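You operate a simulated robot arm through the tools that you are given. There is no shell and no other tool.

You are at the controls of a simulated robot arm. One attempt, no reset.

Task
Pour about 200 ml into the water jar, cap it and chock it in the cool box.
Fine: pour from the jug and set the jug back; screw the jar's lid down; stand it in the pocket and slide the divider up to it.
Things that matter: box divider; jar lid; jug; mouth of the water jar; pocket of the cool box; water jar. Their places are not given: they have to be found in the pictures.

It is judged by the outcome, as a careful person would: the job done as asked, and still so three seconds after it is handed in. It fails if anything else is knocked over, pushed out of place, dropped, spilled or broken. A push-on lid holds only when it is set on centred and level and pressed home; a screw cap is set on level and turned clockwise until tight.

Robot
A 7-joint arm with a two-finger parallel gripper, fixed in place. Base frame: the origin is at the foot of the arm, x ahead of it, y to its left, z up. Readings come in m, degrees, newtons and seconds.
Its first joint turns from -132.0 to 132.0 degrees. Payload 3.91 kg.
Tool frame: the origin (TCP) lies between the finger pads and is the grasp point; the fingertips stand 0.03 m ahead of it; z points along the fingers, y is the line along which they close. The gripper opens to 0.11 m. The fingers are 0.02 m wide and 0.01 m thick; the gripper's body (0.048 by 0.112 m) begins 0.055 m behind the TCP.
Orientation is that of the tool frame in the base frame, as a unit quaternion [w, x, y, z]. With the fingers straight down and closing along the base's y, the tool's x points along the base's -x, its y along +y and its z along -z.

Tools
- The arm moves only by the tool drive_tool. Its argument "targets" is a list of rows, each a list of 7 numbers: the shift along the tool's x, y, z in m, then the turn, a rotation vector about the tool's x, y, z in degrees, then the gripper command, from -1 (fully open) to 1 (shut), values between in proportion. In form: [[dx, dy, dz, ax, ay, az, hand], ...]. A call has 1 to 20 rows; each row shifts and turns the commanded pose from where the row before left it, along the tool's axes as they then stand. Rows are played at 5 a second. More than 0.05 m and 8.6 degrees between two rows, or a gripper value outside its range, and nothing of the call is played. Where a pose cannot be reached the arm comes as near as it can. A force on the tool above 40 N (or 10 N above the force at the start of the call, whichever is more), or a blocked arm, ends the call early, and 0.2 s more pass. Each finger travels about 0.108 m/s and halts on what it meets, pressing with about 29 N; the grip force reading is that of the motor and also rises with nothing between the fingers. The clock runs only during rows and for 0.2 s after the last one: add rows that do not move to give the fingers time. It gives the time, the measured TCP pose, the force on the tool (base axes), the opening and the grip force at its end, in the units of the frame above (readings bear some noise), with the torque about the TCP (base axes, N m) and any sound that the robot's microphone picked up, and new pictures: "views" is both (left out), scene, wrist or none.
- Cameras (640 x 400 px; columns grow to the right, rows downward): "scene" is fixed at [0.4017, -0.5009, 1.6996]; the picture's right is [0.80, -0.60, 0.00], its down [-0.26, -0.35, -0.90] and it looks along [0.53, 0.72, -0.44] (base axes); focal length 318 px, centre (320, 200). "wrist" rides on the gripper at [0.072, 0.017, -0.103] in the tool frame; the picture's right is [-0.23, 0.97, 0.00], its down [-0.76, -0.18, -0.62] and it looks along [-0.61, -0.14, 0.78] (tool axes); focal length 222 px, centre (320, 200).
- measure_at(camera, pixels): there is no depth. For up to 12 entries [column, row, z] of the newest picture of that camera ("zoom" is the newest enlarged one), the place [x, y] in the base frame at which the ray of that pixel passes the height z, good to about 0.003 m. It takes no simulated time.
- enlarge(camera, box): a new picture of the part [left, top, right, bottom] of that camera's present view, enlarged. It takes no simulated time.
- hand_in(): hands the job in; it is judged then, once.

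Open the gripper and draw the arm clear of the work before you hand the job in, unless the task says otherwise.

The tools are called after "Call:" as a command line: name --pt "numbers of a row" for each row, then --argument value for the rest, lists and objects as JSON in quotes. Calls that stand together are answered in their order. drive_tool: Moves the arm, as the interface text tells. Its arguments: {"type":"object","properties":{"targets":{"type":"array","items":{"type":"array","items":{"type":"number"}}},"views":{"type":"string","enum":["both","scene","wrist","none"]}},"required":["targets"]} The other tools are called the same way: measure_at (camera, pixels) gives the place at which the rays of pixels pass given heights; enlarge (camera, box) takes an enlarged picture of a part of a camera's view; hand_in () hands the job in.

At the start:

```text
clock: 0.0
tool_pos: [0.659, 0.2091, 1.4449]
orientation: [0.0, 0.0, 1.0, 0.0]
contact_force: [0.1, 0.1, 0.3]
ft_torque: [-0.01, 0.0, 0.0]
grip_width: 0.1099
finger_force: 0.0
```

scene: 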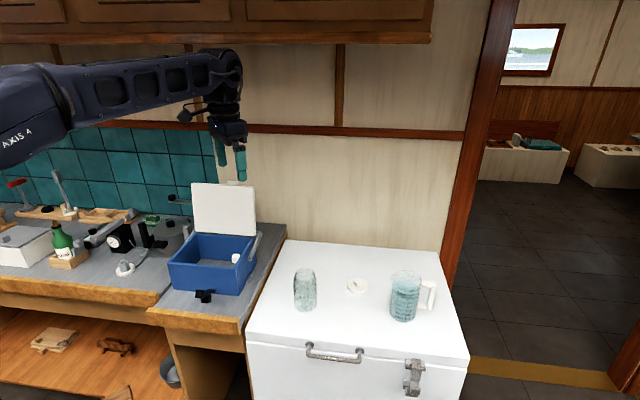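
wrist: 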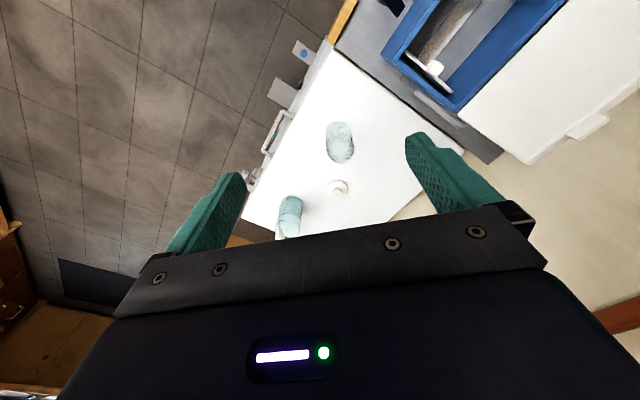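

The scene picture shows the jar near (305,290), the lid near (357,286), the jug near (407,297) and the blue cool box near (212,260). I enlarge these parts before moving.

Call:
enlarge --camera "scene" --box '[270, 240, 460, 360]'

Call:
enlarge --camera "scene" --box '[150, 170, 290, 310]'

Call:
enlarge --camera "wrist" --box '[240, 100, 440, 250]'

Call:
enlarge --camera "wrist" --box '[340, 0, 640, 160]'

```text
3.33 times, centred on (365, 300) of scene
```

zoom: 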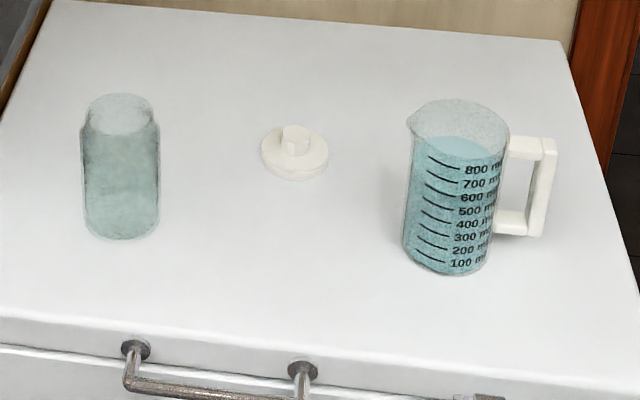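

```text
2.86 times, centred on (220, 240) of scene
```

zoom: 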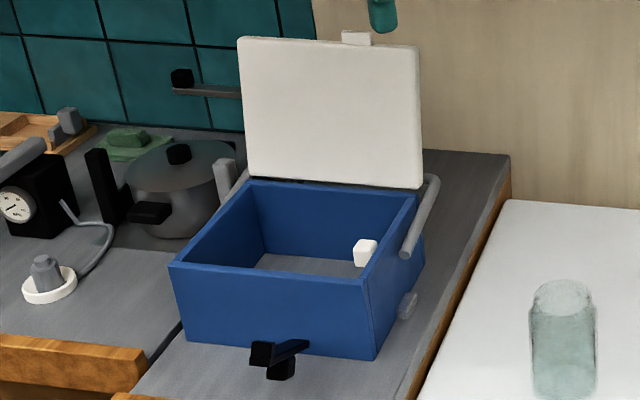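

```text
2.67 times, centred on (340, 175) of wrist
```

zoom: 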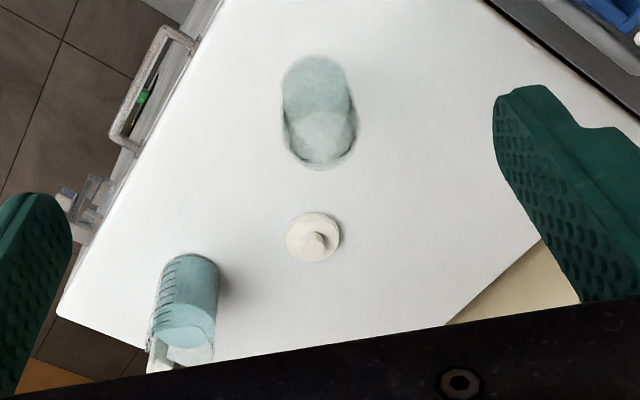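

```text
2.13 times, centred on (490, 80) of wrist
```

zoom: 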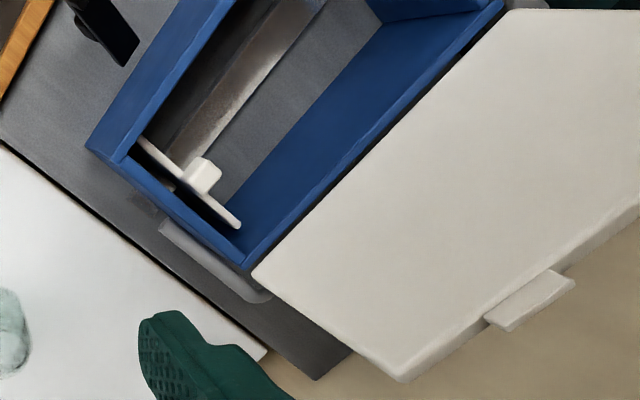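

I measure candidate heights for the lid, jar base and jug base in both cameras to triangulate the freezer-top height.

Call:
measure_at --camera "scene" --pixels '[[357, 287, 0.75], [357, 287, 0.8], [357, 287, 0.85], [357, 287, 0.9], [305, 307, 0.85], [403, 316, 0.85], [287, 240, 0.85], [441, 252, 0.85], [248, 338, 0.85], [469, 358, 0.85]]'

Call:
measure_at --camera "wrist" --pixels '[[337, 188, 0.75], [337, 188, 0.8], [337, 188, 0.85], [337, 188, 0.9], [339, 125, 0.85], [290, 198, 0.85]]'

```text
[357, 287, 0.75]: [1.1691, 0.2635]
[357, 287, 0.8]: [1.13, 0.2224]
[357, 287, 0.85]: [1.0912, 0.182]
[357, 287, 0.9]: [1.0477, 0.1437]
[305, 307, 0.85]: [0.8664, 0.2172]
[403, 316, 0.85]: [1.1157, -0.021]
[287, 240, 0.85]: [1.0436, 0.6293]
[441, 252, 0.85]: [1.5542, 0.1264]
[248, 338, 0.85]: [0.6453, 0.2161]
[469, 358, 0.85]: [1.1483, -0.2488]
```

```text
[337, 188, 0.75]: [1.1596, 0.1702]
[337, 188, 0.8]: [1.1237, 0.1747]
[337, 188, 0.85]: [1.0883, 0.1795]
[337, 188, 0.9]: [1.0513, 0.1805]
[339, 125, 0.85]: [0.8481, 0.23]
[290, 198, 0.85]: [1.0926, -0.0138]
```

The lid rays agree near z≈0.85 at about (1.09,0.18). Now I triangulate the box rim: front-right corner at scene (234.7,269) / wrist (381,56), back-right corner at scene (253.6,238) / wrist (457,112).

Call:
measure_at --camera "scene" --pixels '[[234.7, 269, 0.95], [234.7, 269, 1.0], [234.7, 269, 1.05], [253.6, 238.2, 0.95], [253.6, 238.2, 1.0], [253.6, 238.2, 1.05], [168.2, 262.75, 0.95], [168.2, 262.75, 1.0], [194.4, 233.7, 1.0], [172.7, 289, 0.85], [239.3, 295, 0.85], [239.3, 295, 0.9]]'

Call:
measure_at --camera "wrist" --pixels '[[381, 55.6, 0.95], [381, 55.6, 1.0], [381, 55.6, 1.05], [457, 112, 0.95], [457, 112, 1.0], [457, 112, 1.05]]'

```text
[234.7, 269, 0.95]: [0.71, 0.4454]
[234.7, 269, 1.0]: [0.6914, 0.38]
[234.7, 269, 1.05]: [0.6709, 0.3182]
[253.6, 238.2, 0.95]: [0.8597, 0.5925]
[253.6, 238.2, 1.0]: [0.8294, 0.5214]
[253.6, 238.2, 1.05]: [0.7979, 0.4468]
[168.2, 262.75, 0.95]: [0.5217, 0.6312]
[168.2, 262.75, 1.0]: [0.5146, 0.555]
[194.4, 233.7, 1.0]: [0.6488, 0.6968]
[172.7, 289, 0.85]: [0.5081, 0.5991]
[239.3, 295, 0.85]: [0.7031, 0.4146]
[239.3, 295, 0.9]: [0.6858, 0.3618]
```

```text
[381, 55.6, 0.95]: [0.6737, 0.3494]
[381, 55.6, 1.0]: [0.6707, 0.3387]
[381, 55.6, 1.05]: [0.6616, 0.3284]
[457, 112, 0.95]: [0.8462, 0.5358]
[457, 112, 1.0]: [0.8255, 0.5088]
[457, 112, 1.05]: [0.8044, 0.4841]
```

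The box rim is near z≈1.02 around (0.66,0.51), on a counter near z≈0.9. I move the gripper higher-left over the box front so the wrist camera looks into it.

Call:
drive_tool --pt "0.017 0.034 0.02 0 0 0 -1" --pt "0.017 0.034 0.02 0 0 0 -1" --pt "0.017 0.034 0.02 0 0 0 -1" --pt "0.017 0.034 0.02 0 0 0 -1" --pt "0.017 0.034 0.02 0 0 0 -1" --pt "0.017 0.034 0.02 0 0 0 -1" --pt "0.017 0.034 0.02 0 0 0 -1" --pt "0.017 0.034 0.02 0 0 0 -1" --pt "0.017 0.034 0.02 0 0 0 -1" --pt "0.0 0.0 0.02 0 0 0 -1" --pt "0 0 0 0 0 0 -1" --views "both"

```text
clock: 2.4
tool_pos: [0.5067, 0.516, 1.2453]
orientation: [0.0, 0.001, 1.0, 0.0]
contact_force: [0.2, 0.0, -0.2]
ft_torque: [-0.01, -0.01, -0.03]
grip_width: 0.1101
finger_force: 0.0
```

scene: 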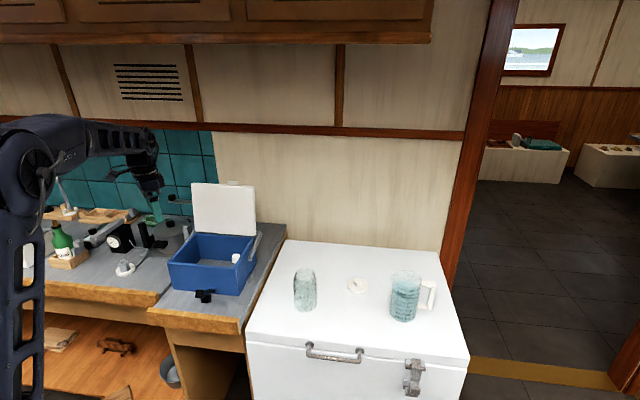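
wrist: 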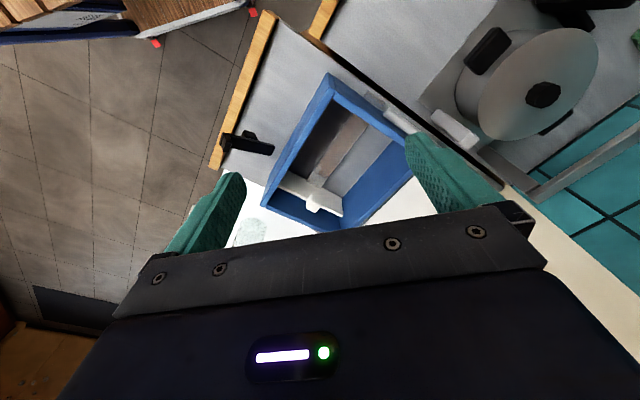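

The wrist view now shows the box interior with the white divider at (315,195) close to the right-hand wall and a strip at (325,150). I enlarge that region.

Call:
enlarge --camera "wrist" --box '[250, 65, 430, 235]'

Call:
enlarge --camera "scene" --box '[155, 220, 275, 305]'

```text
2.35 times, centred on (340, 150) of wrist
```

zoom: 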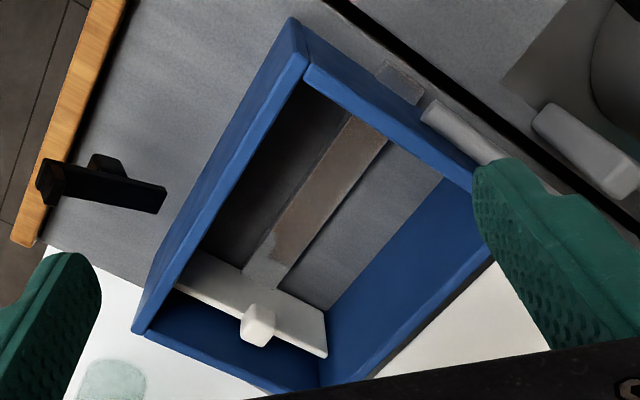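

```text
4.71 times, centred on (215, 262) of scene
```

zoom: 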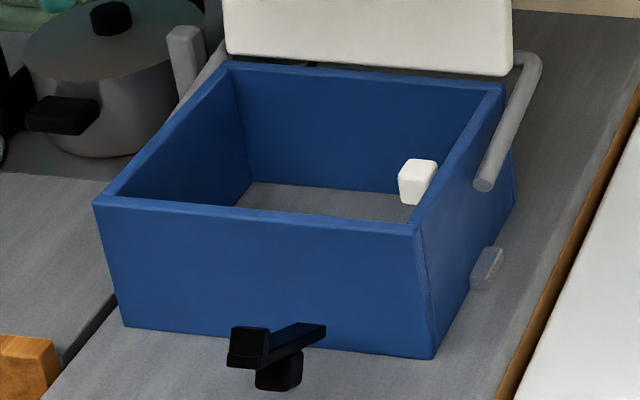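

The divider (white plate with a knob on top) stands near the right-hand wall and slides along a floor strip. Next I survey the freezer top with the wrist camera, moving to about (0.75,0.10,1.25).

Call:
drive_tool --pt "-0.0243 -0.0416 0 0 0 0 -1" --pt "-0.0243 -0.0416 0 0 0 0 -1" --pt "-0.0243 -0.0416 0 0 0 0 -1" --pt "-0.0243 -0.0416 0 0 0 0 -1" --pt "-0.0243 -0.0416 0 0 0 0 -1" --pt "-0.0243 -0.0416 0 0 0 0 -1" --pt "-0.0243 -0.0416 0 0 0 0 -1" --pt "-0.0243 -0.0416 0 0 0 0 -1" --pt "-0.0243 -0.0416 0 0 0 0 -1" --pt "-0.0243 -0.0416 0 0 0 0 -1" --pt "0 0 0 0 0 0 -1" --views "both"

```text
clock: 4.8
tool_pos: [0.7508, 0.0972, 1.2479]
orientation: [0.0, 0.0, 1.0, -0.001]
contact_force: [0.0, 0.1, -0.6]
ft_torque: [-0.04, -0.01, -0.01]
grip_width: 0.1103
finger_force: 0.1
```

scene: 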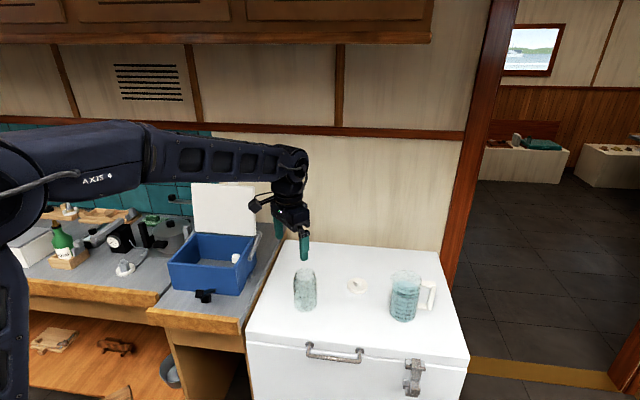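
wrist: 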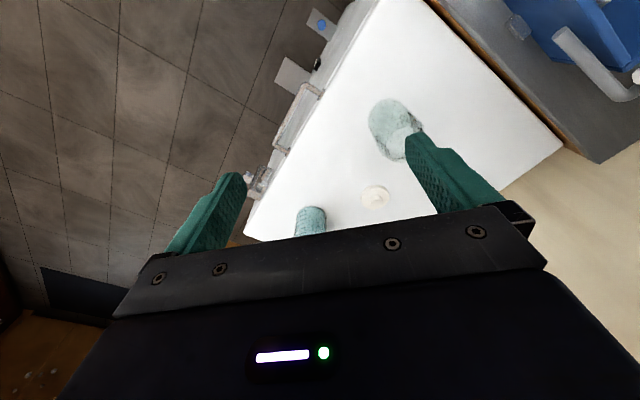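

I measure jar, lid and jug features in the new wrist view and the scene to pin down heights.

Call:
enlarge --camera "wrist" --box '[280, 80, 460, 240]'

Call:
measure_at --camera "scene" --pixels '[[304.4, 273.9, 0.95], [304.4, 273.9, 0.97], [304.4, 273.9, 0.99], [304.4, 273.9, 1.01], [305.6, 306, 0.84], [305.6, 306, 0.85], [357, 288, 0.84], [402, 313, 0.84], [405, 276, 0.97], [405, 276, 1.0], [405, 276, 1.02]]'

```text
2.50 times, centred on (370, 160) of wrist
```

zoom: 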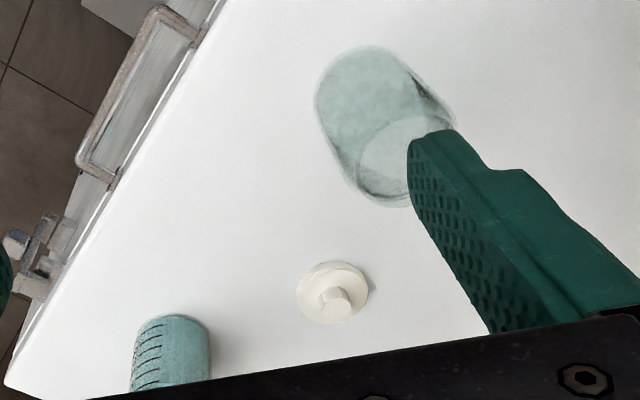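

```text
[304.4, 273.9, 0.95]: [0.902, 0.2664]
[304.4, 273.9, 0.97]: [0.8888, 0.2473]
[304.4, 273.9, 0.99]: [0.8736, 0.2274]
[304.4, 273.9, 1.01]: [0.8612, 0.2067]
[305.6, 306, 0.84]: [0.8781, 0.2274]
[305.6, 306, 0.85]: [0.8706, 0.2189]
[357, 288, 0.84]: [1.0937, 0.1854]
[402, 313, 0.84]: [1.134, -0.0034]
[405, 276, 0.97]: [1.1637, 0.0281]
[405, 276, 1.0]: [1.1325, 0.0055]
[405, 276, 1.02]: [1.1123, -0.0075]
```

I cross-check lid and jar base/top with the wrist picture: lid disc at wrist (374.8,198), jar base about (386.8,115), jar mouth about (401,143).

Call:
measure_at --camera "wrist" --pixels '[[374.8, 198, 0.83], [374.8, 198, 0.84], [374.8, 198, 0.85], [374.8, 198, 0.86], [386.8, 115, 0.84], [386.8, 115, 0.85], [401, 143, 0.97], [401, 143, 0.98], [401, 143, 0.99], [401, 143, 1.0], [401, 143, 1.01]]'

Call:
measure_at --camera "scene" --pixels '[[357, 288, 0.83], [357, 288, 0.84], [357, 288, 0.85], [357, 288, 0.86]]'

```text
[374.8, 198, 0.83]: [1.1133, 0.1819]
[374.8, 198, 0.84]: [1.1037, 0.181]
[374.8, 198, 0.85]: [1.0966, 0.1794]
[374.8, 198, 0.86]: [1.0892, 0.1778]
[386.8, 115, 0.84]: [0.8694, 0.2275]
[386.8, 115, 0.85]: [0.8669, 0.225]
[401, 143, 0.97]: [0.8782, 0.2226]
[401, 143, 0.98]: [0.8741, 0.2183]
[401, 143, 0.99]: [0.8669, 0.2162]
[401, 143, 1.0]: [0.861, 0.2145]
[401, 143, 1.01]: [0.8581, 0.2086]
```

```text
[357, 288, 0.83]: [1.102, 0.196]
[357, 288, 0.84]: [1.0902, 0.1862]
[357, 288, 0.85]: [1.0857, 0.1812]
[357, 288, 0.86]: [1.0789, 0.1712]
```

The jar stands near (0.870,0.221) with its mouth near z≈1.0, the lid near (1.092,0.182). I zoom on the jug in the scene to get its axis, handle and fill level.

Call:
enlarge --camera "scene" --box '[376, 260, 448, 330]'

```text
5.71 times, centred on (412, 295) of scene
```

zoom: 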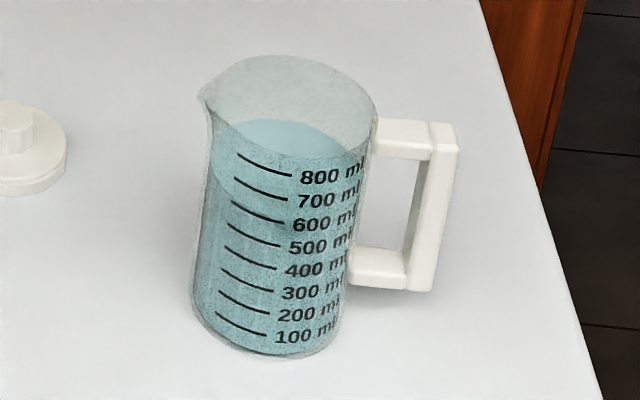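

I measure jug axis points: base centre scene (402.5,313.7), rim centre (407.6,278.5), handle bar top (432.5,284) and bottom (428,309), spout (391.5,276.5).

Call:
measure_at --camera "zoom" --pixels '[[266, 307, 0.84], [295, 106, 0.98], [295, 106, 1.0], [295, 106, 1.02], [440, 140, 0.97], [440, 140, 0.96], [420, 275, 0.88], [420, 275, 0.87], [420, 275, 0.86], [202, 98, 1.0], [202, 98, 0.99]]'

Call:
measure_at --camera "wrist" --pixels '[[311, 221, 0.84], [311, 221, 0.86]]'

```text
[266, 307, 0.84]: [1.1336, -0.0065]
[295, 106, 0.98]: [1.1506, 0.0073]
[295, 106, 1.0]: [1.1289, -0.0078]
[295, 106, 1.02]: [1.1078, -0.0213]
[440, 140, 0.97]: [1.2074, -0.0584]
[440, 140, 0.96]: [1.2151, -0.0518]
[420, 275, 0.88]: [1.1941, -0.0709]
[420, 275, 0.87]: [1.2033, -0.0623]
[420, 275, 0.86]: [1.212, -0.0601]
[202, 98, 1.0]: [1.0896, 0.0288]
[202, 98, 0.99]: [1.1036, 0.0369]
```

```text
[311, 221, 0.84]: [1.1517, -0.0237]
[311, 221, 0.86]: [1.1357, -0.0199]
```

The jug axis is near (1.132,-0.006), rim z≈0.995, spout pointing toward the jar, handle pointing to about -38°. I test how far the arm reaches with the tool pointing down by extending toward x≈1.1 at a safe height.

Call:
drive_tool --pt "-0.04 0 0.0 0 0 0 -1" --pt "-0.04 0 0.0 0 0 0 -1" --pt "-0.04 0 0.0 0 0 0 -1" --pt "-0.04 0 0.0 0 0 0 -1" --pt "-0.04 0 0.0 0 0 0 -1" --pt "-0.04 0 0.0 0 0 0 -1" --pt "-0.04 0 0.0 0 0 0 -1" --pt "-0.04 0 0.0 0 0 0 -1" --pt "0 0 0 0 0 0 -1" --views "both"

```text
clock: 6.8
tool_pos: [1.0689, 0.1032, 1.2446]
orientation: [-0.001, 0.0, 1.0, 0.001]
contact_force: [0.2, -0.7, -0.4]
ft_torque: [0.0, -0.03, -0.03]
grip_width: 0.11
finger_force: 0.1
```

scene: 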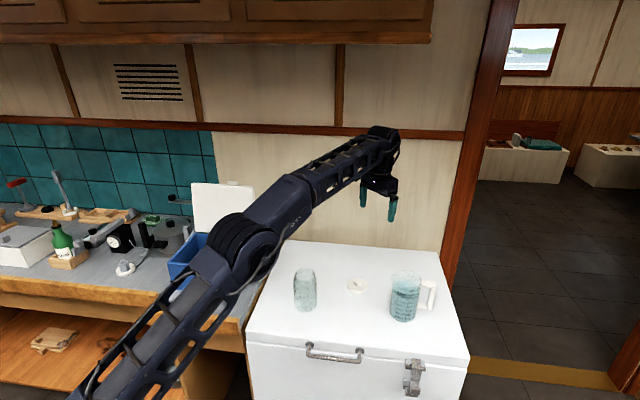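
wrist: 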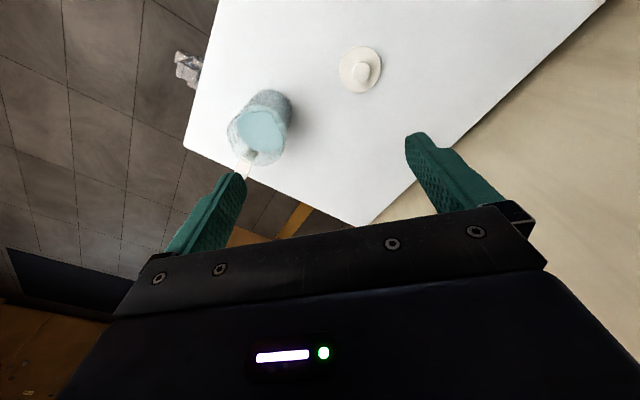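

The arm reaches x=1.07 at z=1.245 with the tool down. The wrist camera now looks on the lid (361,70) and the jug (260,128), so I enlarge and measure them.

Call:
enlarge --camera "wrist" --box '[210, 60, 320, 190]'

Call:
enlarge --camera "wrist" --box '[320, 35, 400, 105]'

Call:
measure_at --camera "wrist" --pixels '[[361, 72, 0.84], [361, 72, 0.85], [361, 71, 0.86], [361, 71, 0.87], [262, 131, 0.95]]'

```text
3.08 times, centred on (265, 125) of wrist
```

zoom: 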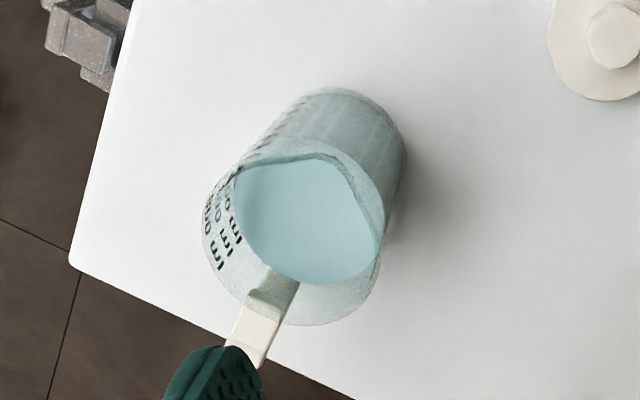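

```text
5.71 times, centred on (360, 70) of wrist
```

zoom: 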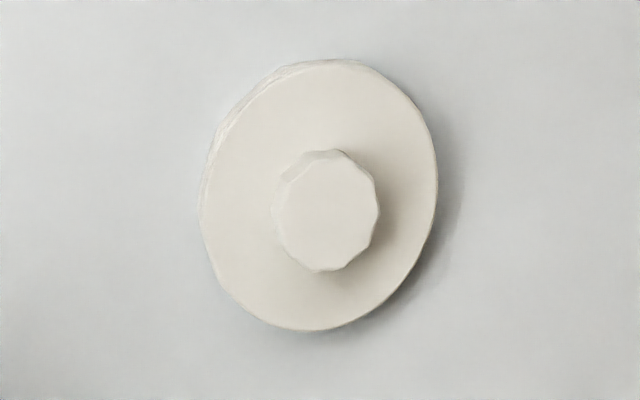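

```text
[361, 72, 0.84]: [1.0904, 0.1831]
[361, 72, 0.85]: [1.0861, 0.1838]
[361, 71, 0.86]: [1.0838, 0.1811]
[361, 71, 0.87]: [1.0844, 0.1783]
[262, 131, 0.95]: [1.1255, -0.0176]
```

I measure the jug rim centre in the wrist view, about (256,136), and the base centre, about (273,105).

Call:
measure_at --camera "wrist" --pixels '[[255.9, 136.4, 0.98], [255.9, 136.4, 0.995], [255.9, 136.4, 1.01], [273, 105, 0.84], [273, 105, 0.85], [248, 163, 0.97], [248, 163, 0.98], [261, 130, 0.93], [261, 130, 0.95]]'

```text
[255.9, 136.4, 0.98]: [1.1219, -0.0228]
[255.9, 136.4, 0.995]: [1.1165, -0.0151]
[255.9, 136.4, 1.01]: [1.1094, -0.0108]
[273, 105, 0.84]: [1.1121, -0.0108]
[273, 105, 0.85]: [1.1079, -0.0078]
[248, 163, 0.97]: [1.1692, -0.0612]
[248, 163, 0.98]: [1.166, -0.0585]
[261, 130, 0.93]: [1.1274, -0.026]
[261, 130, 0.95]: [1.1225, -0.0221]
```

The jug axis lies near (1.118,-0.013). I plan a horizontal grasp of the jug body with the camera above: first back off to about (0.9,-0.2,1.25) and start turning the tool about its axis.

Call:
drive_tool --pt "0.0211 -0.0379 0 0 0 0 -1" --pt "0.0211 -0.0379 0 0 0 0 -1" --pt "0.0211 -0.0379 0 0 0 0 -1" --pt "0.0211 -0.0379 0 0 0 0 -1" --pt "0.0211 -0.0379 0 0 0 0 -1" --pt "0.0211 -0.0379 0 0 0 0 -1" --pt "0.0211 -0.0379 0 0 0 0 -1" --pt "0.0211 -0.0379 0 0 0 0 -1" --pt "0 0 0 0 0 8.16 -1" --pt "0 0 0 0 0 8.16 -1" --pt "0 0 0 0 0 8.16 -1" --pt "0 0 0 0 0 8.16 -1" --pt "0 0 0 0 0 8.16 -1" --pt "0 0 0 0 0 8.16 -1" --pt "0 0 0 0 0 8.16 -1" --pt "0 0 0 0 0 8.16 -1" --pt "0 0 0 0 0 8.16 -1" --pt "0 0 0 0 0 8.16 -1" --pt "0 0 0 0 0 8.16 -1" --pt "0 0 0 0 0 8.16 -1" --views "both"

```text
clock: 11.0
tool_pos: [0.9032, -0.2046, 1.2454]
orientation: [0.001, 0.755, 0.656, 0.0]
contact_force: [-0.4, -0.1, -0.1]
ft_torque: [0.01, 0.03, 0.03]
grip_width: 0.1101
finger_force: 0.1
```

scene: 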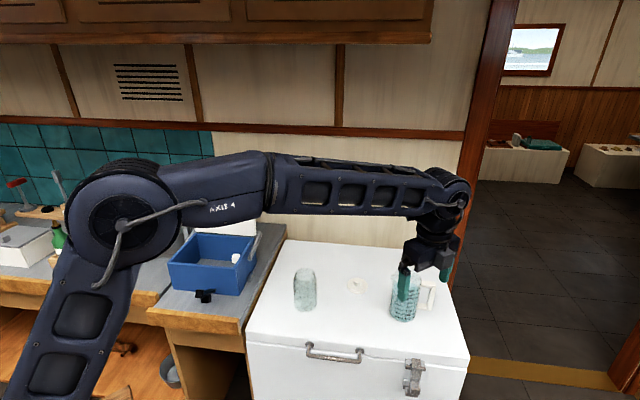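
wrist: 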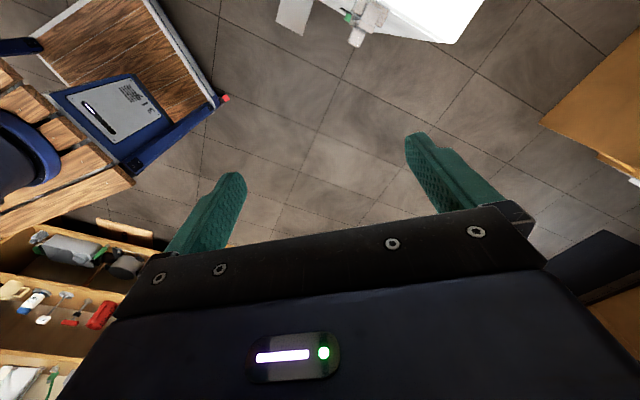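

The roll works (tool x now at azimuth about 82°). I finish the roll to 49.5° and pitch the tool up to horizontal.

Call:
drive_tool --pt "0 0 0 0 0 8.125 -1" --pt "0 0 0 0 0 8.125 -1" --pt "0 0 0 0 0 8.125 -1" --pt "0 0 0 0 0 8.125 -1" --pt "0 0 0 0 8.18 0 -1" --pt "0 0 0 0 8.18 0 -1" --pt "0 0 0 0 8.18 0 -1" --pt "0 0 0 0 8.18 0 -1" --pt "0 0 0 0 8.18 0 -1" --pt "0 0 0 0 8.18 0 -1" --pt "0 0 0 0 8.18 0 -1" --pt "0 0 0 0 8.18 0 -1" --pt "0 0 0 0 8.18 0 -1" --pt "0 0 0 0 8.18 0 -1" --pt "0 0 0 0 8.18 0 -1" --pt "0 0 0 0 0 0 -1" --views "both"

```text
clock: 14.4
tool_pos: [0.9012, -0.2037, 1.2446]
orientation: [-0.297, 0.642, 0.297, 0.642]
contact_force: [1.0, -0.3, 0.3]
ft_torque: [-0.02, -0.01, -0.01]
grip_width: 0.1096
finger_force: 0.1
```

scene: 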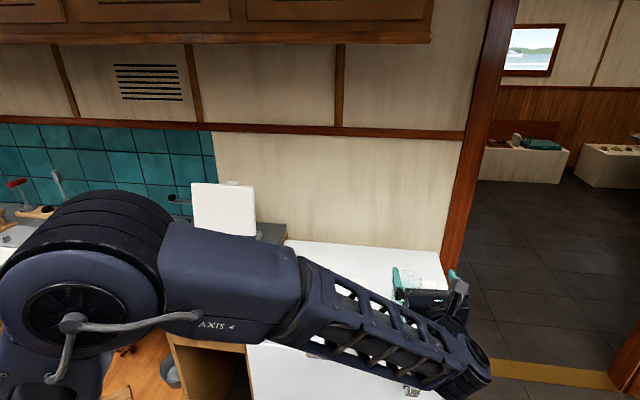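
wrist: 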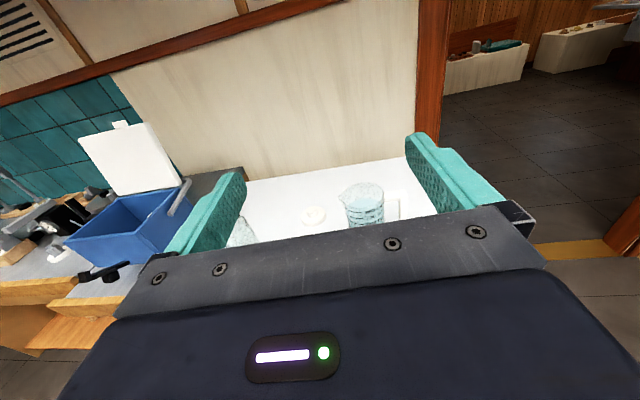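

The tool is horizontal with the camera above; the jug shows at wrist (363,205). I enlarge it to read the level and refine its location.

Call:
enlarge --camera "wrist" --box '[225, 165, 425, 250]'

Call:
enlarge --camera "wrist" --box '[325, 170, 415, 235]'

```text
3.20 times, centred on (325, 208) of wrist
```

zoom: 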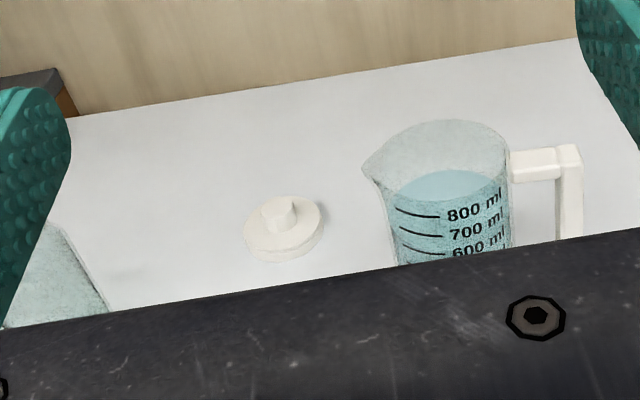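

```text
6.15 times, centred on (370, 202) of wrist
```

zoom: 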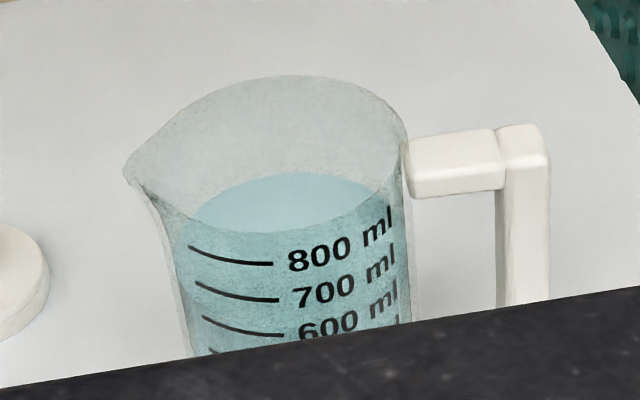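

I measure rim centre (283,152), handle bar (523,150) and spout tip (127,175) in this zoom.

Call:
measure_at --camera "zoom" --pixels '[[283, 152, 0.99], [283, 152, 1.0], [283, 152, 1.01], [160, 175, 1.0], [408, 140, 1.0], [523, 150, 0.97], [523, 150, 0.98], [523, 150, 0.99], [127, 175, 1.0], [127, 175, 1.01], [290, 76, 1.0], [290, 76, 1.01]]'

```text
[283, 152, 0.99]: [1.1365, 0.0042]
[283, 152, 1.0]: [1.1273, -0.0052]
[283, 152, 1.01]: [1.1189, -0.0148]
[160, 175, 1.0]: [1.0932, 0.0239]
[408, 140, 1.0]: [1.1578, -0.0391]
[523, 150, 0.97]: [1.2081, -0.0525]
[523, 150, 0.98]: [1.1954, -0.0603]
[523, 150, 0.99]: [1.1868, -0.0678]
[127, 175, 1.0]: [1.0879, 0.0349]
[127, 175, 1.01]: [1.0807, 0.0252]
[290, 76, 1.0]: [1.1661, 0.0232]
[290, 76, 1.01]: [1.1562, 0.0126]
```

The jug rim is about 0.09 m wide and the handle window is centred near z≈0.92. I move toward a pre-grasp 0.15 m in front of the jug, staying at z≈1.05 for another look.

Call:
drive_tool --pt "-0.0325 0.00695 0.0236 0 0 0 -1" --pt "-0.0325 0.00695 0.0236 0 0 0 -1" --pt "-0.0325 0.00695 0.0236 0 0 0 -1" --pt "-0.0325 0.00695 0.0236 0 0 0 -1" --pt "-0.0325 0.00695 0.0236 0 0 0 -1" --pt "-0.0325 0.00695 0.0236 0 0 0 -1" --pt "0 0 0 0 0 0 -1" --views "both"

```text
clock: 16.0
tool_pos: [1.0242, -0.1208, 1.05]
orientation: [-0.297, 0.642, 0.297, 0.642]
contact_force: [-0.1, -0.1, 0.1]
ft_torque: [0.0, 0.0, 0.02]
grip_width: 0.1101
finger_force: 0.1
```

scene: 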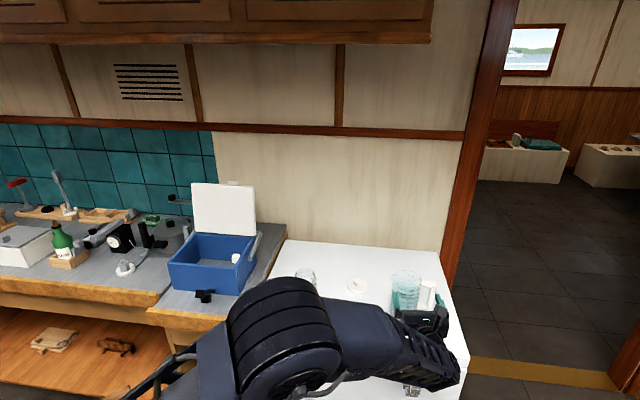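
wrist: 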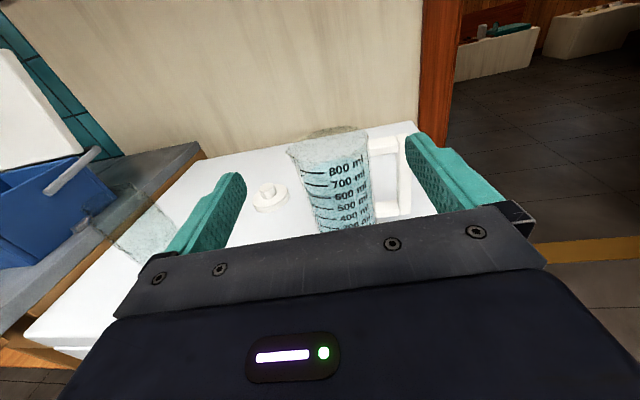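

The view is closer now; the jug shows at wrist (340,175) with its handle at (405,175). I enlarge to refine the position and level.

Call:
enlarge --camera "wrist" --box '[275, 115, 435, 235]'

```text
3.33 times, centred on (355, 175) of wrist
```

zoom: 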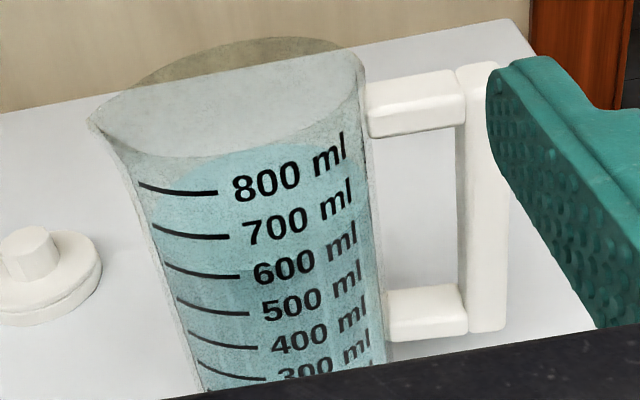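

I enlarge further on the jug front to read the waterline.

Call:
enlarge --camera "wrist" --box '[295, 140, 385, 215]'

Call:
measure_at --camera "wrist" --pixels '[[326, 147, 1.0], [326, 147, 1.01], [287, 152, 1.0], [287, 152, 1.01], [404, 143, 0.97], [404, 143, 0.98], [397, 210, 0.88], [397, 210, 0.87], [271, 197, 0.845]]'

```text
5.33 times, centred on (340, 178) of wrist
```

zoom: 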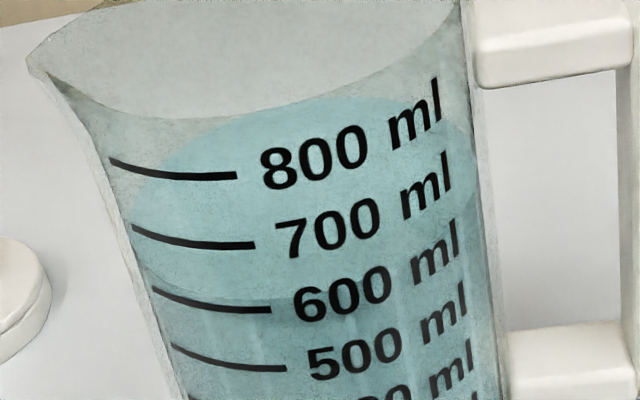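

```text
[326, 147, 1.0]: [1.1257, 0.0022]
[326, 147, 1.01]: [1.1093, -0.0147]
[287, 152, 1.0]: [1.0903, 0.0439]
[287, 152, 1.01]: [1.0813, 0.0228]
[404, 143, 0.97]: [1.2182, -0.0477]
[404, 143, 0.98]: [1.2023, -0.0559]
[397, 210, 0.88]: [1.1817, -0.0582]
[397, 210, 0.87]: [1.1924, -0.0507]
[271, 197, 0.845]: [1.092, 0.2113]
```

The waterline sits slightly above the 600 ml mark (about 620 ml), so I will aim for about 420 ml left. Silhouette geometry puts the jug axis about 0.15 m ahead and 3 mm right of the tool, handle window z≈0.89–0.97; I descend to z=0.93.

Call:
drive_tool --pt "-0.04 0.001 0 0 0 0 -1" --pt "-0.04 0.001 0 0 0 0 -1" --pt "-0.04 0.001 0 0 0 0 -1" --pt "0 0 0 0 0 0 -1" --pt "0 0 0 0 0 0 -1" --views "both"

```text
clock: 17.2
tool_pos: [1.0262, -0.1258, 0.9275]
orientation: [-0.297, 0.642, 0.297, 0.642]
contact_force: [-0.1, 0.5, -0.4]
ft_torque: [0.02, 0.01, -0.02]
grip_width: 0.1097
finger_force: 0.1
```

scene: 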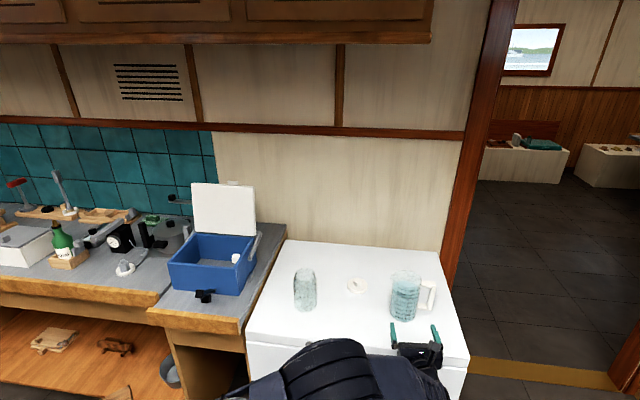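
wrist: 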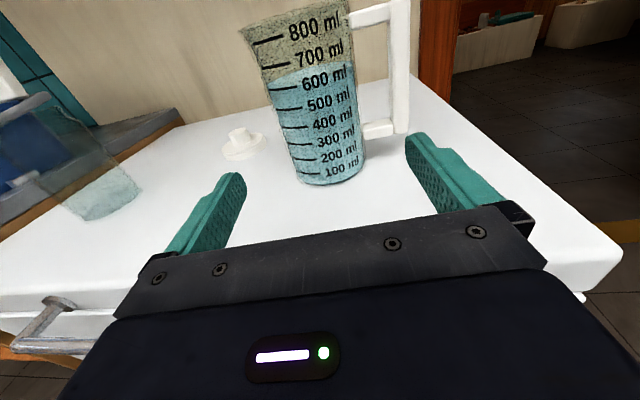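

Now the jug is seen from the side with the waterline between 600 and 700; I enlarge to read it.

Call:
enlarge --camera "wrist" --box '[230, 0, 420, 190]'

Call:
enlarge --camera "wrist" --box '[250, 40, 370, 115]'

```text
2.11 times, centred on (325, 95) of wrist
```

zoom: 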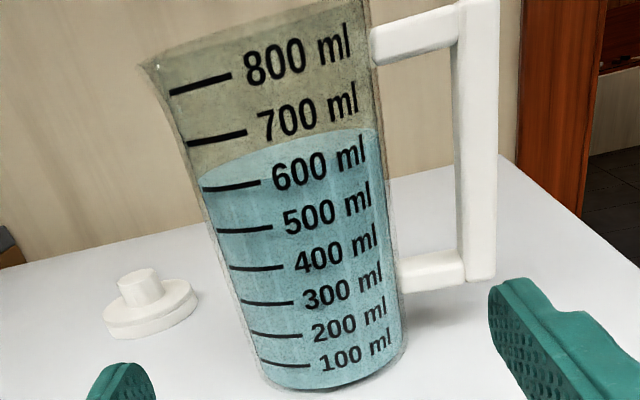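

```text
5.33 times, centred on (310, 78) of wrist
```

zoom: 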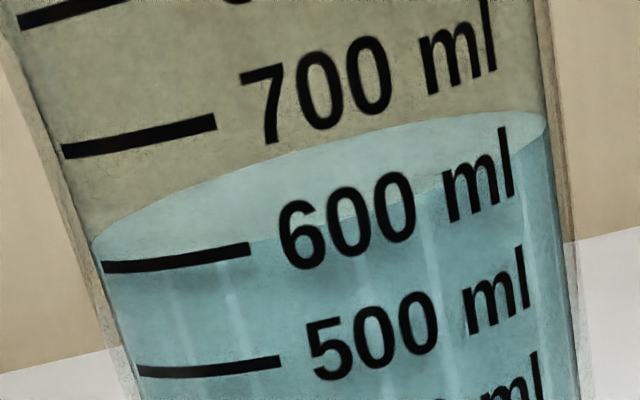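

The level reads about 610 ml. The jug axis is about 0.146 m ahead and within 2 mm laterally, so I advance 0.09 m slowly between body and handle and look again.

Call:
drive_tool --pt "0 -0.0015 0.03 0 0 0 -1" --pt "0 0 0.03 0 0 0 -1" --pt "0 0 0.03 0 0 0 -1" --pt "0 0 0 0 0 0 -1" --pt "0 0 0 0 0 0 -1" --views "both"

```text
clock: 18.4
tool_pos: [1.084, -0.0553, 0.9317]
orientation: [-0.296, 0.642, 0.296, 0.642]
contact_force: [1.1, -0.2, 0.9]
ft_torque: [-0.02, -0.01, 0.0]
grip_width: 0.1101
finger_force: 0.1
```

scene: 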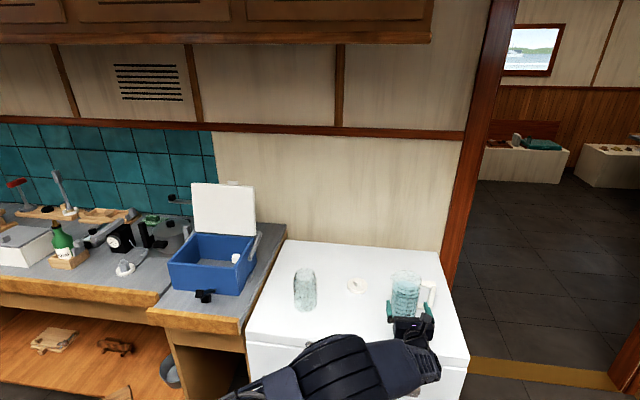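
wrist: 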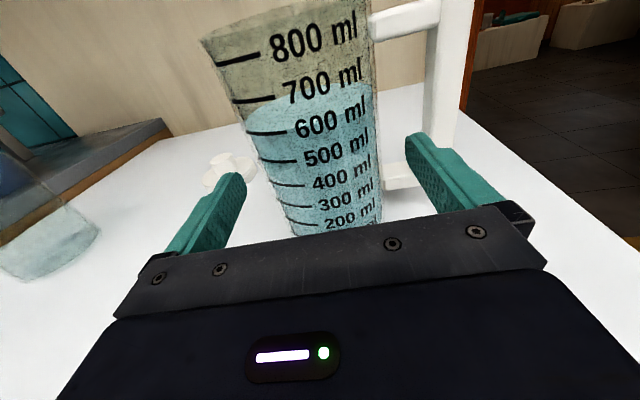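

I enlarge to re-measure the silhouettes and the gap between the right finger, the jug wall and the handle.

Call:
enlarge --camera "wrist" --box '[180, 0, 480, 240]'

```text
1.67 times, centred on (330, 120) of wrist
```

zoom: 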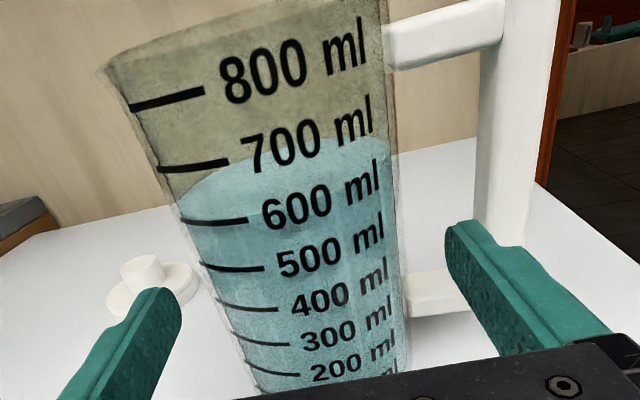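

The axis is 0.046 m ahead with radius ≈0.043 m and the right finger runs between wall and handle bar. I advance 0.039 m more, then close the fingers.

Call:
drive_tool --pt "0 -0.001 0.02 0 0 0 -1" --pt "0 0 0.019 0 0 0 -1" --pt "0 0 0 0 0 0 -1" --pt "0 0 0 0 0 0 -1" --views "both"

```text
clock: 19.4
tool_pos: [1.1092, -0.0248, 0.93]
orientation: [-0.297, 0.642, 0.297, 0.642]
contact_force: [0.4, -0.5, 0.7]
ft_torque: [0.01, -0.01, -0.01]
grip_width: 0.1097
finger_force: 0.1
```

scene: 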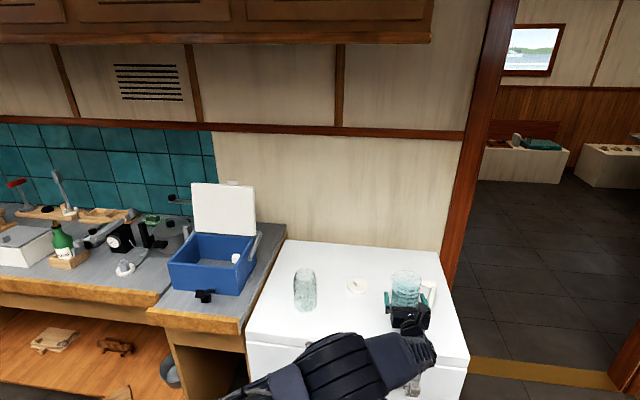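
wrist: 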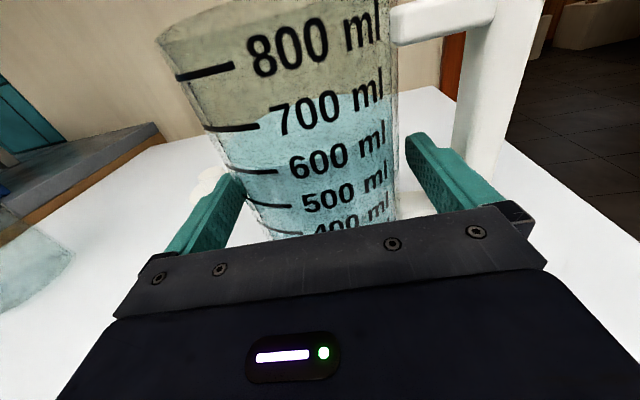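

The right finger is inside the handle loop beside the jug wall. I close the gripper and hold for about a second.

Call:
drive_tool --pt "0 0 0 0 0 0 0" --pt "0 0 0 0 0 0 1" --pt "0 0 0 0 0 0 1" --pt "0 0 0 0 0 0 1" --pt "0 0 0 0 0 0 1" --views "both"

```text
clock: 20.6
tool_pos: [1.1084, -0.0241, 0.9299]
orientation: [-0.296, 0.642, 0.296, 0.642]
contact_force: [2.1, -1.3, 1.5]
ft_torque: [0.15, 0.1, -0.04]
grip_width: 0.0894
finger_force: 28.7
```

scene: 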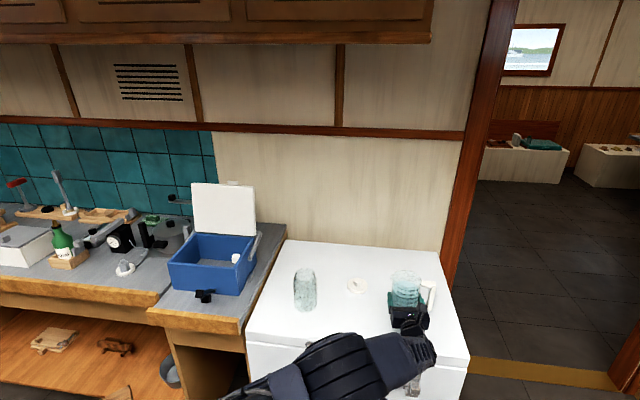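
wrist: 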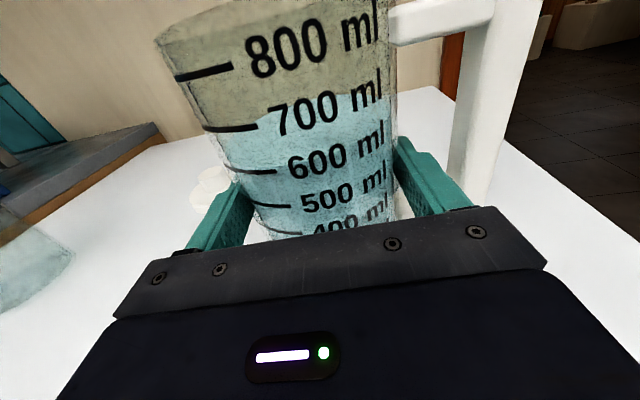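

Grip holds at 0.0894 m with 28.7 N. I lift 3 cm straight up gently and read the weight.

Call:
drive_tool --pt "0.005 0 0 0 0 0 1" --pt "0.01 0 0 0 0 0 1" --pt "0.015 0 0 0 0 0 1" --pt "0 0 0 0 0 0 1" --pt "0 0 0 0 0 0 1" --pt "0 0 0 0 0 0 1" --views "wrist"

```text
clock: 22.0
tool_pos: [1.1075, -0.0231, 0.9601]
orientation: [-0.296, 0.642, 0.296, 0.642]
contact_force: [0.1, -0.2, -5.0]
ft_torque: [0.0, 0.06, 0.03]
grip_width: 0.0888
finger_force: 29.1
```

wrist: 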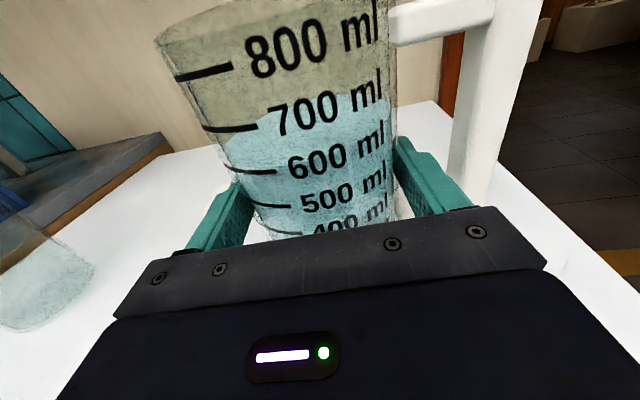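

The jug is lifted and stays level. I take a few static readings to average its weight.

Call:
drive_tool --pt "0 0 0 0 0 0 1" --views "none"

Call:
drive_tool --pt "0 0 0 0 0 0 1" --views "none"

Call:
drive_tool --pt "0 0 0 0 0 0 1" --views "none"

Call:
drive_tool --pt "0 0 0 0 0 0 1" --views "none"

Call:
drive_tool --pt "0 0 0 0 0 0 1" --views "scene"

```text
clock: 22.4
tool_pos: [1.1079, -0.0235, 0.9593]
orientation: [-0.298, 0.641, 0.298, 0.642]
contact_force: [-0.3, -0.7, -6.0]
ft_torque: [-0.02, 0.05, -0.01]
grip_width: 0.0891
finger_force: 28.5
```

```text
clock: 22.8
tool_pos: [1.1089, -0.0236, 0.96]
orientation: [-0.296, 0.642, 0.296, 0.642]
contact_force: [0.9, -0.8, -4.3]
ft_torque: [-0.05, 0.05, -0.01]
grip_width: 0.0889
finger_force: 28.4
```

```text
clock: 23.2
tool_pos: [1.1079, -0.0236, 0.9605]
orientation: [-0.297, 0.642, 0.297, 0.642]
contact_force: [0.2, 0.1, -4.8]
ft_torque: [-0.04, 0.04, 0.01]
grip_width: 0.089
finger_force: 29.1
```

```text
clock: 23.6
tool_pos: [1.1076, -0.0241, 0.9599]
orientation: [-0.297, 0.641, 0.297, 0.643]
contact_force: [0.7, -0.1, -4.4]
ft_torque: [-0.03, 0.03, -0.04]
grip_width: 0.0891
finger_force: 29.3
```

```text
clock: 24.0
tool_pos: [1.1076, -0.0227, 0.9606]
orientation: [-0.297, 0.642, 0.297, 0.642]
contact_force: [0.6, 0.5, -5.2]
ft_torque: [-0.01, 0.06, 0.02]
grip_width: 0.0891
finger_force: 29.0
```

scene: 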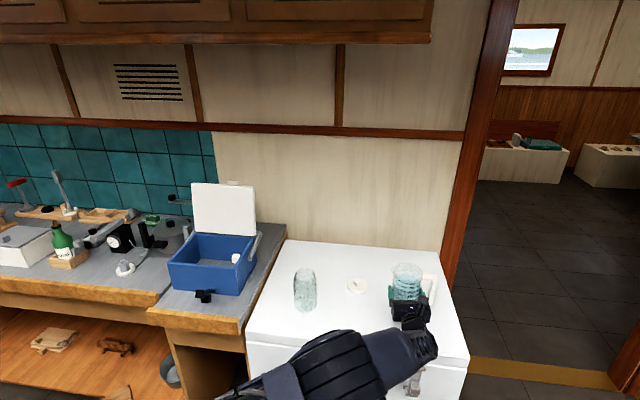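

Average weight is about 5 N and the grip is steady. I raise the jug to about z=1.09 and carry it level toward the jar along the spout direction.

Call:
drive_tool --pt "0.015 0 0 0 0 0 1" --pt "0.025 0 0 0 0 0 1" --pt "0.025 0 0 0 0 0 1" --pt "0.025 0 0 0 0 0 1" --pt "0.025 0 0 0 0 0 1" --pt "0.015 0 0 0 0 0 1" --pt "0 -0.01 0.001 0 0 0 1" --pt "0 -0.02 0.0025 0 0 0 1" --pt "0 -0.02 0.0025 0 0 0 1" --pt "0 -0.02 0.0025 0 0 0 1" --pt "0 -0.02 0.0025 0 0 0 1" --pt "0 -0.02 0.0025 0 0 0 1" --pt "0 -0.02 0.0025 0 0 0 1" --pt "0 -0.02 0.0025 0 0 0 1" --pt "0 -0.01 0.0015 0 0 0 1" --pt "0 -0.005 0 0 0 0 1" --pt "0 0 0 0 0 0 1" --pt "0 0 0 0 0 0 1" --views "both"

```text
clock: 27.8
tool_pos: [0.9952, 0.0971, 1.0909]
orientation: [-0.297, 0.642, 0.297, 0.642]
contact_force: [-0.3, -0.7, -4.4]
ft_torque: [-0.04, 0.07, -0.03]
grip_width: 0.0889
finger_force: 29.3
```

scene: 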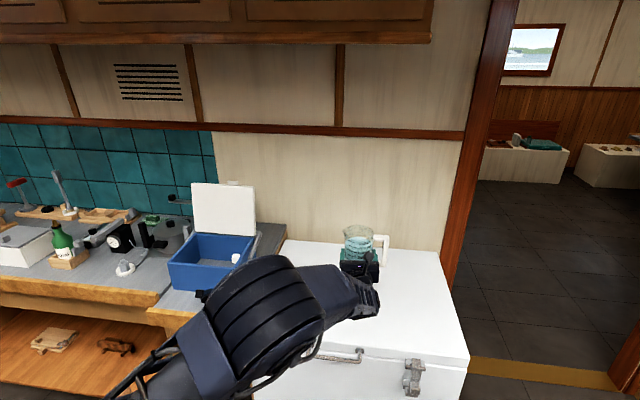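
wrist: 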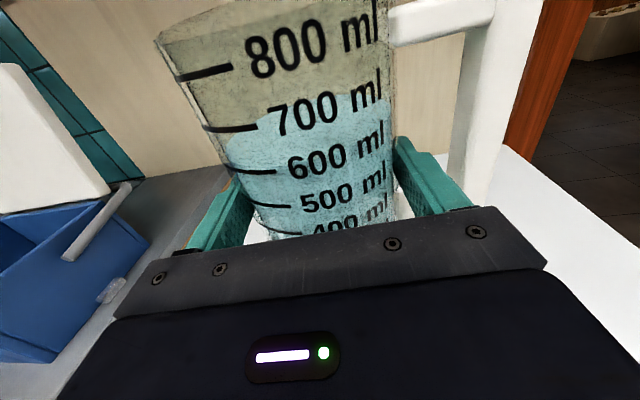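

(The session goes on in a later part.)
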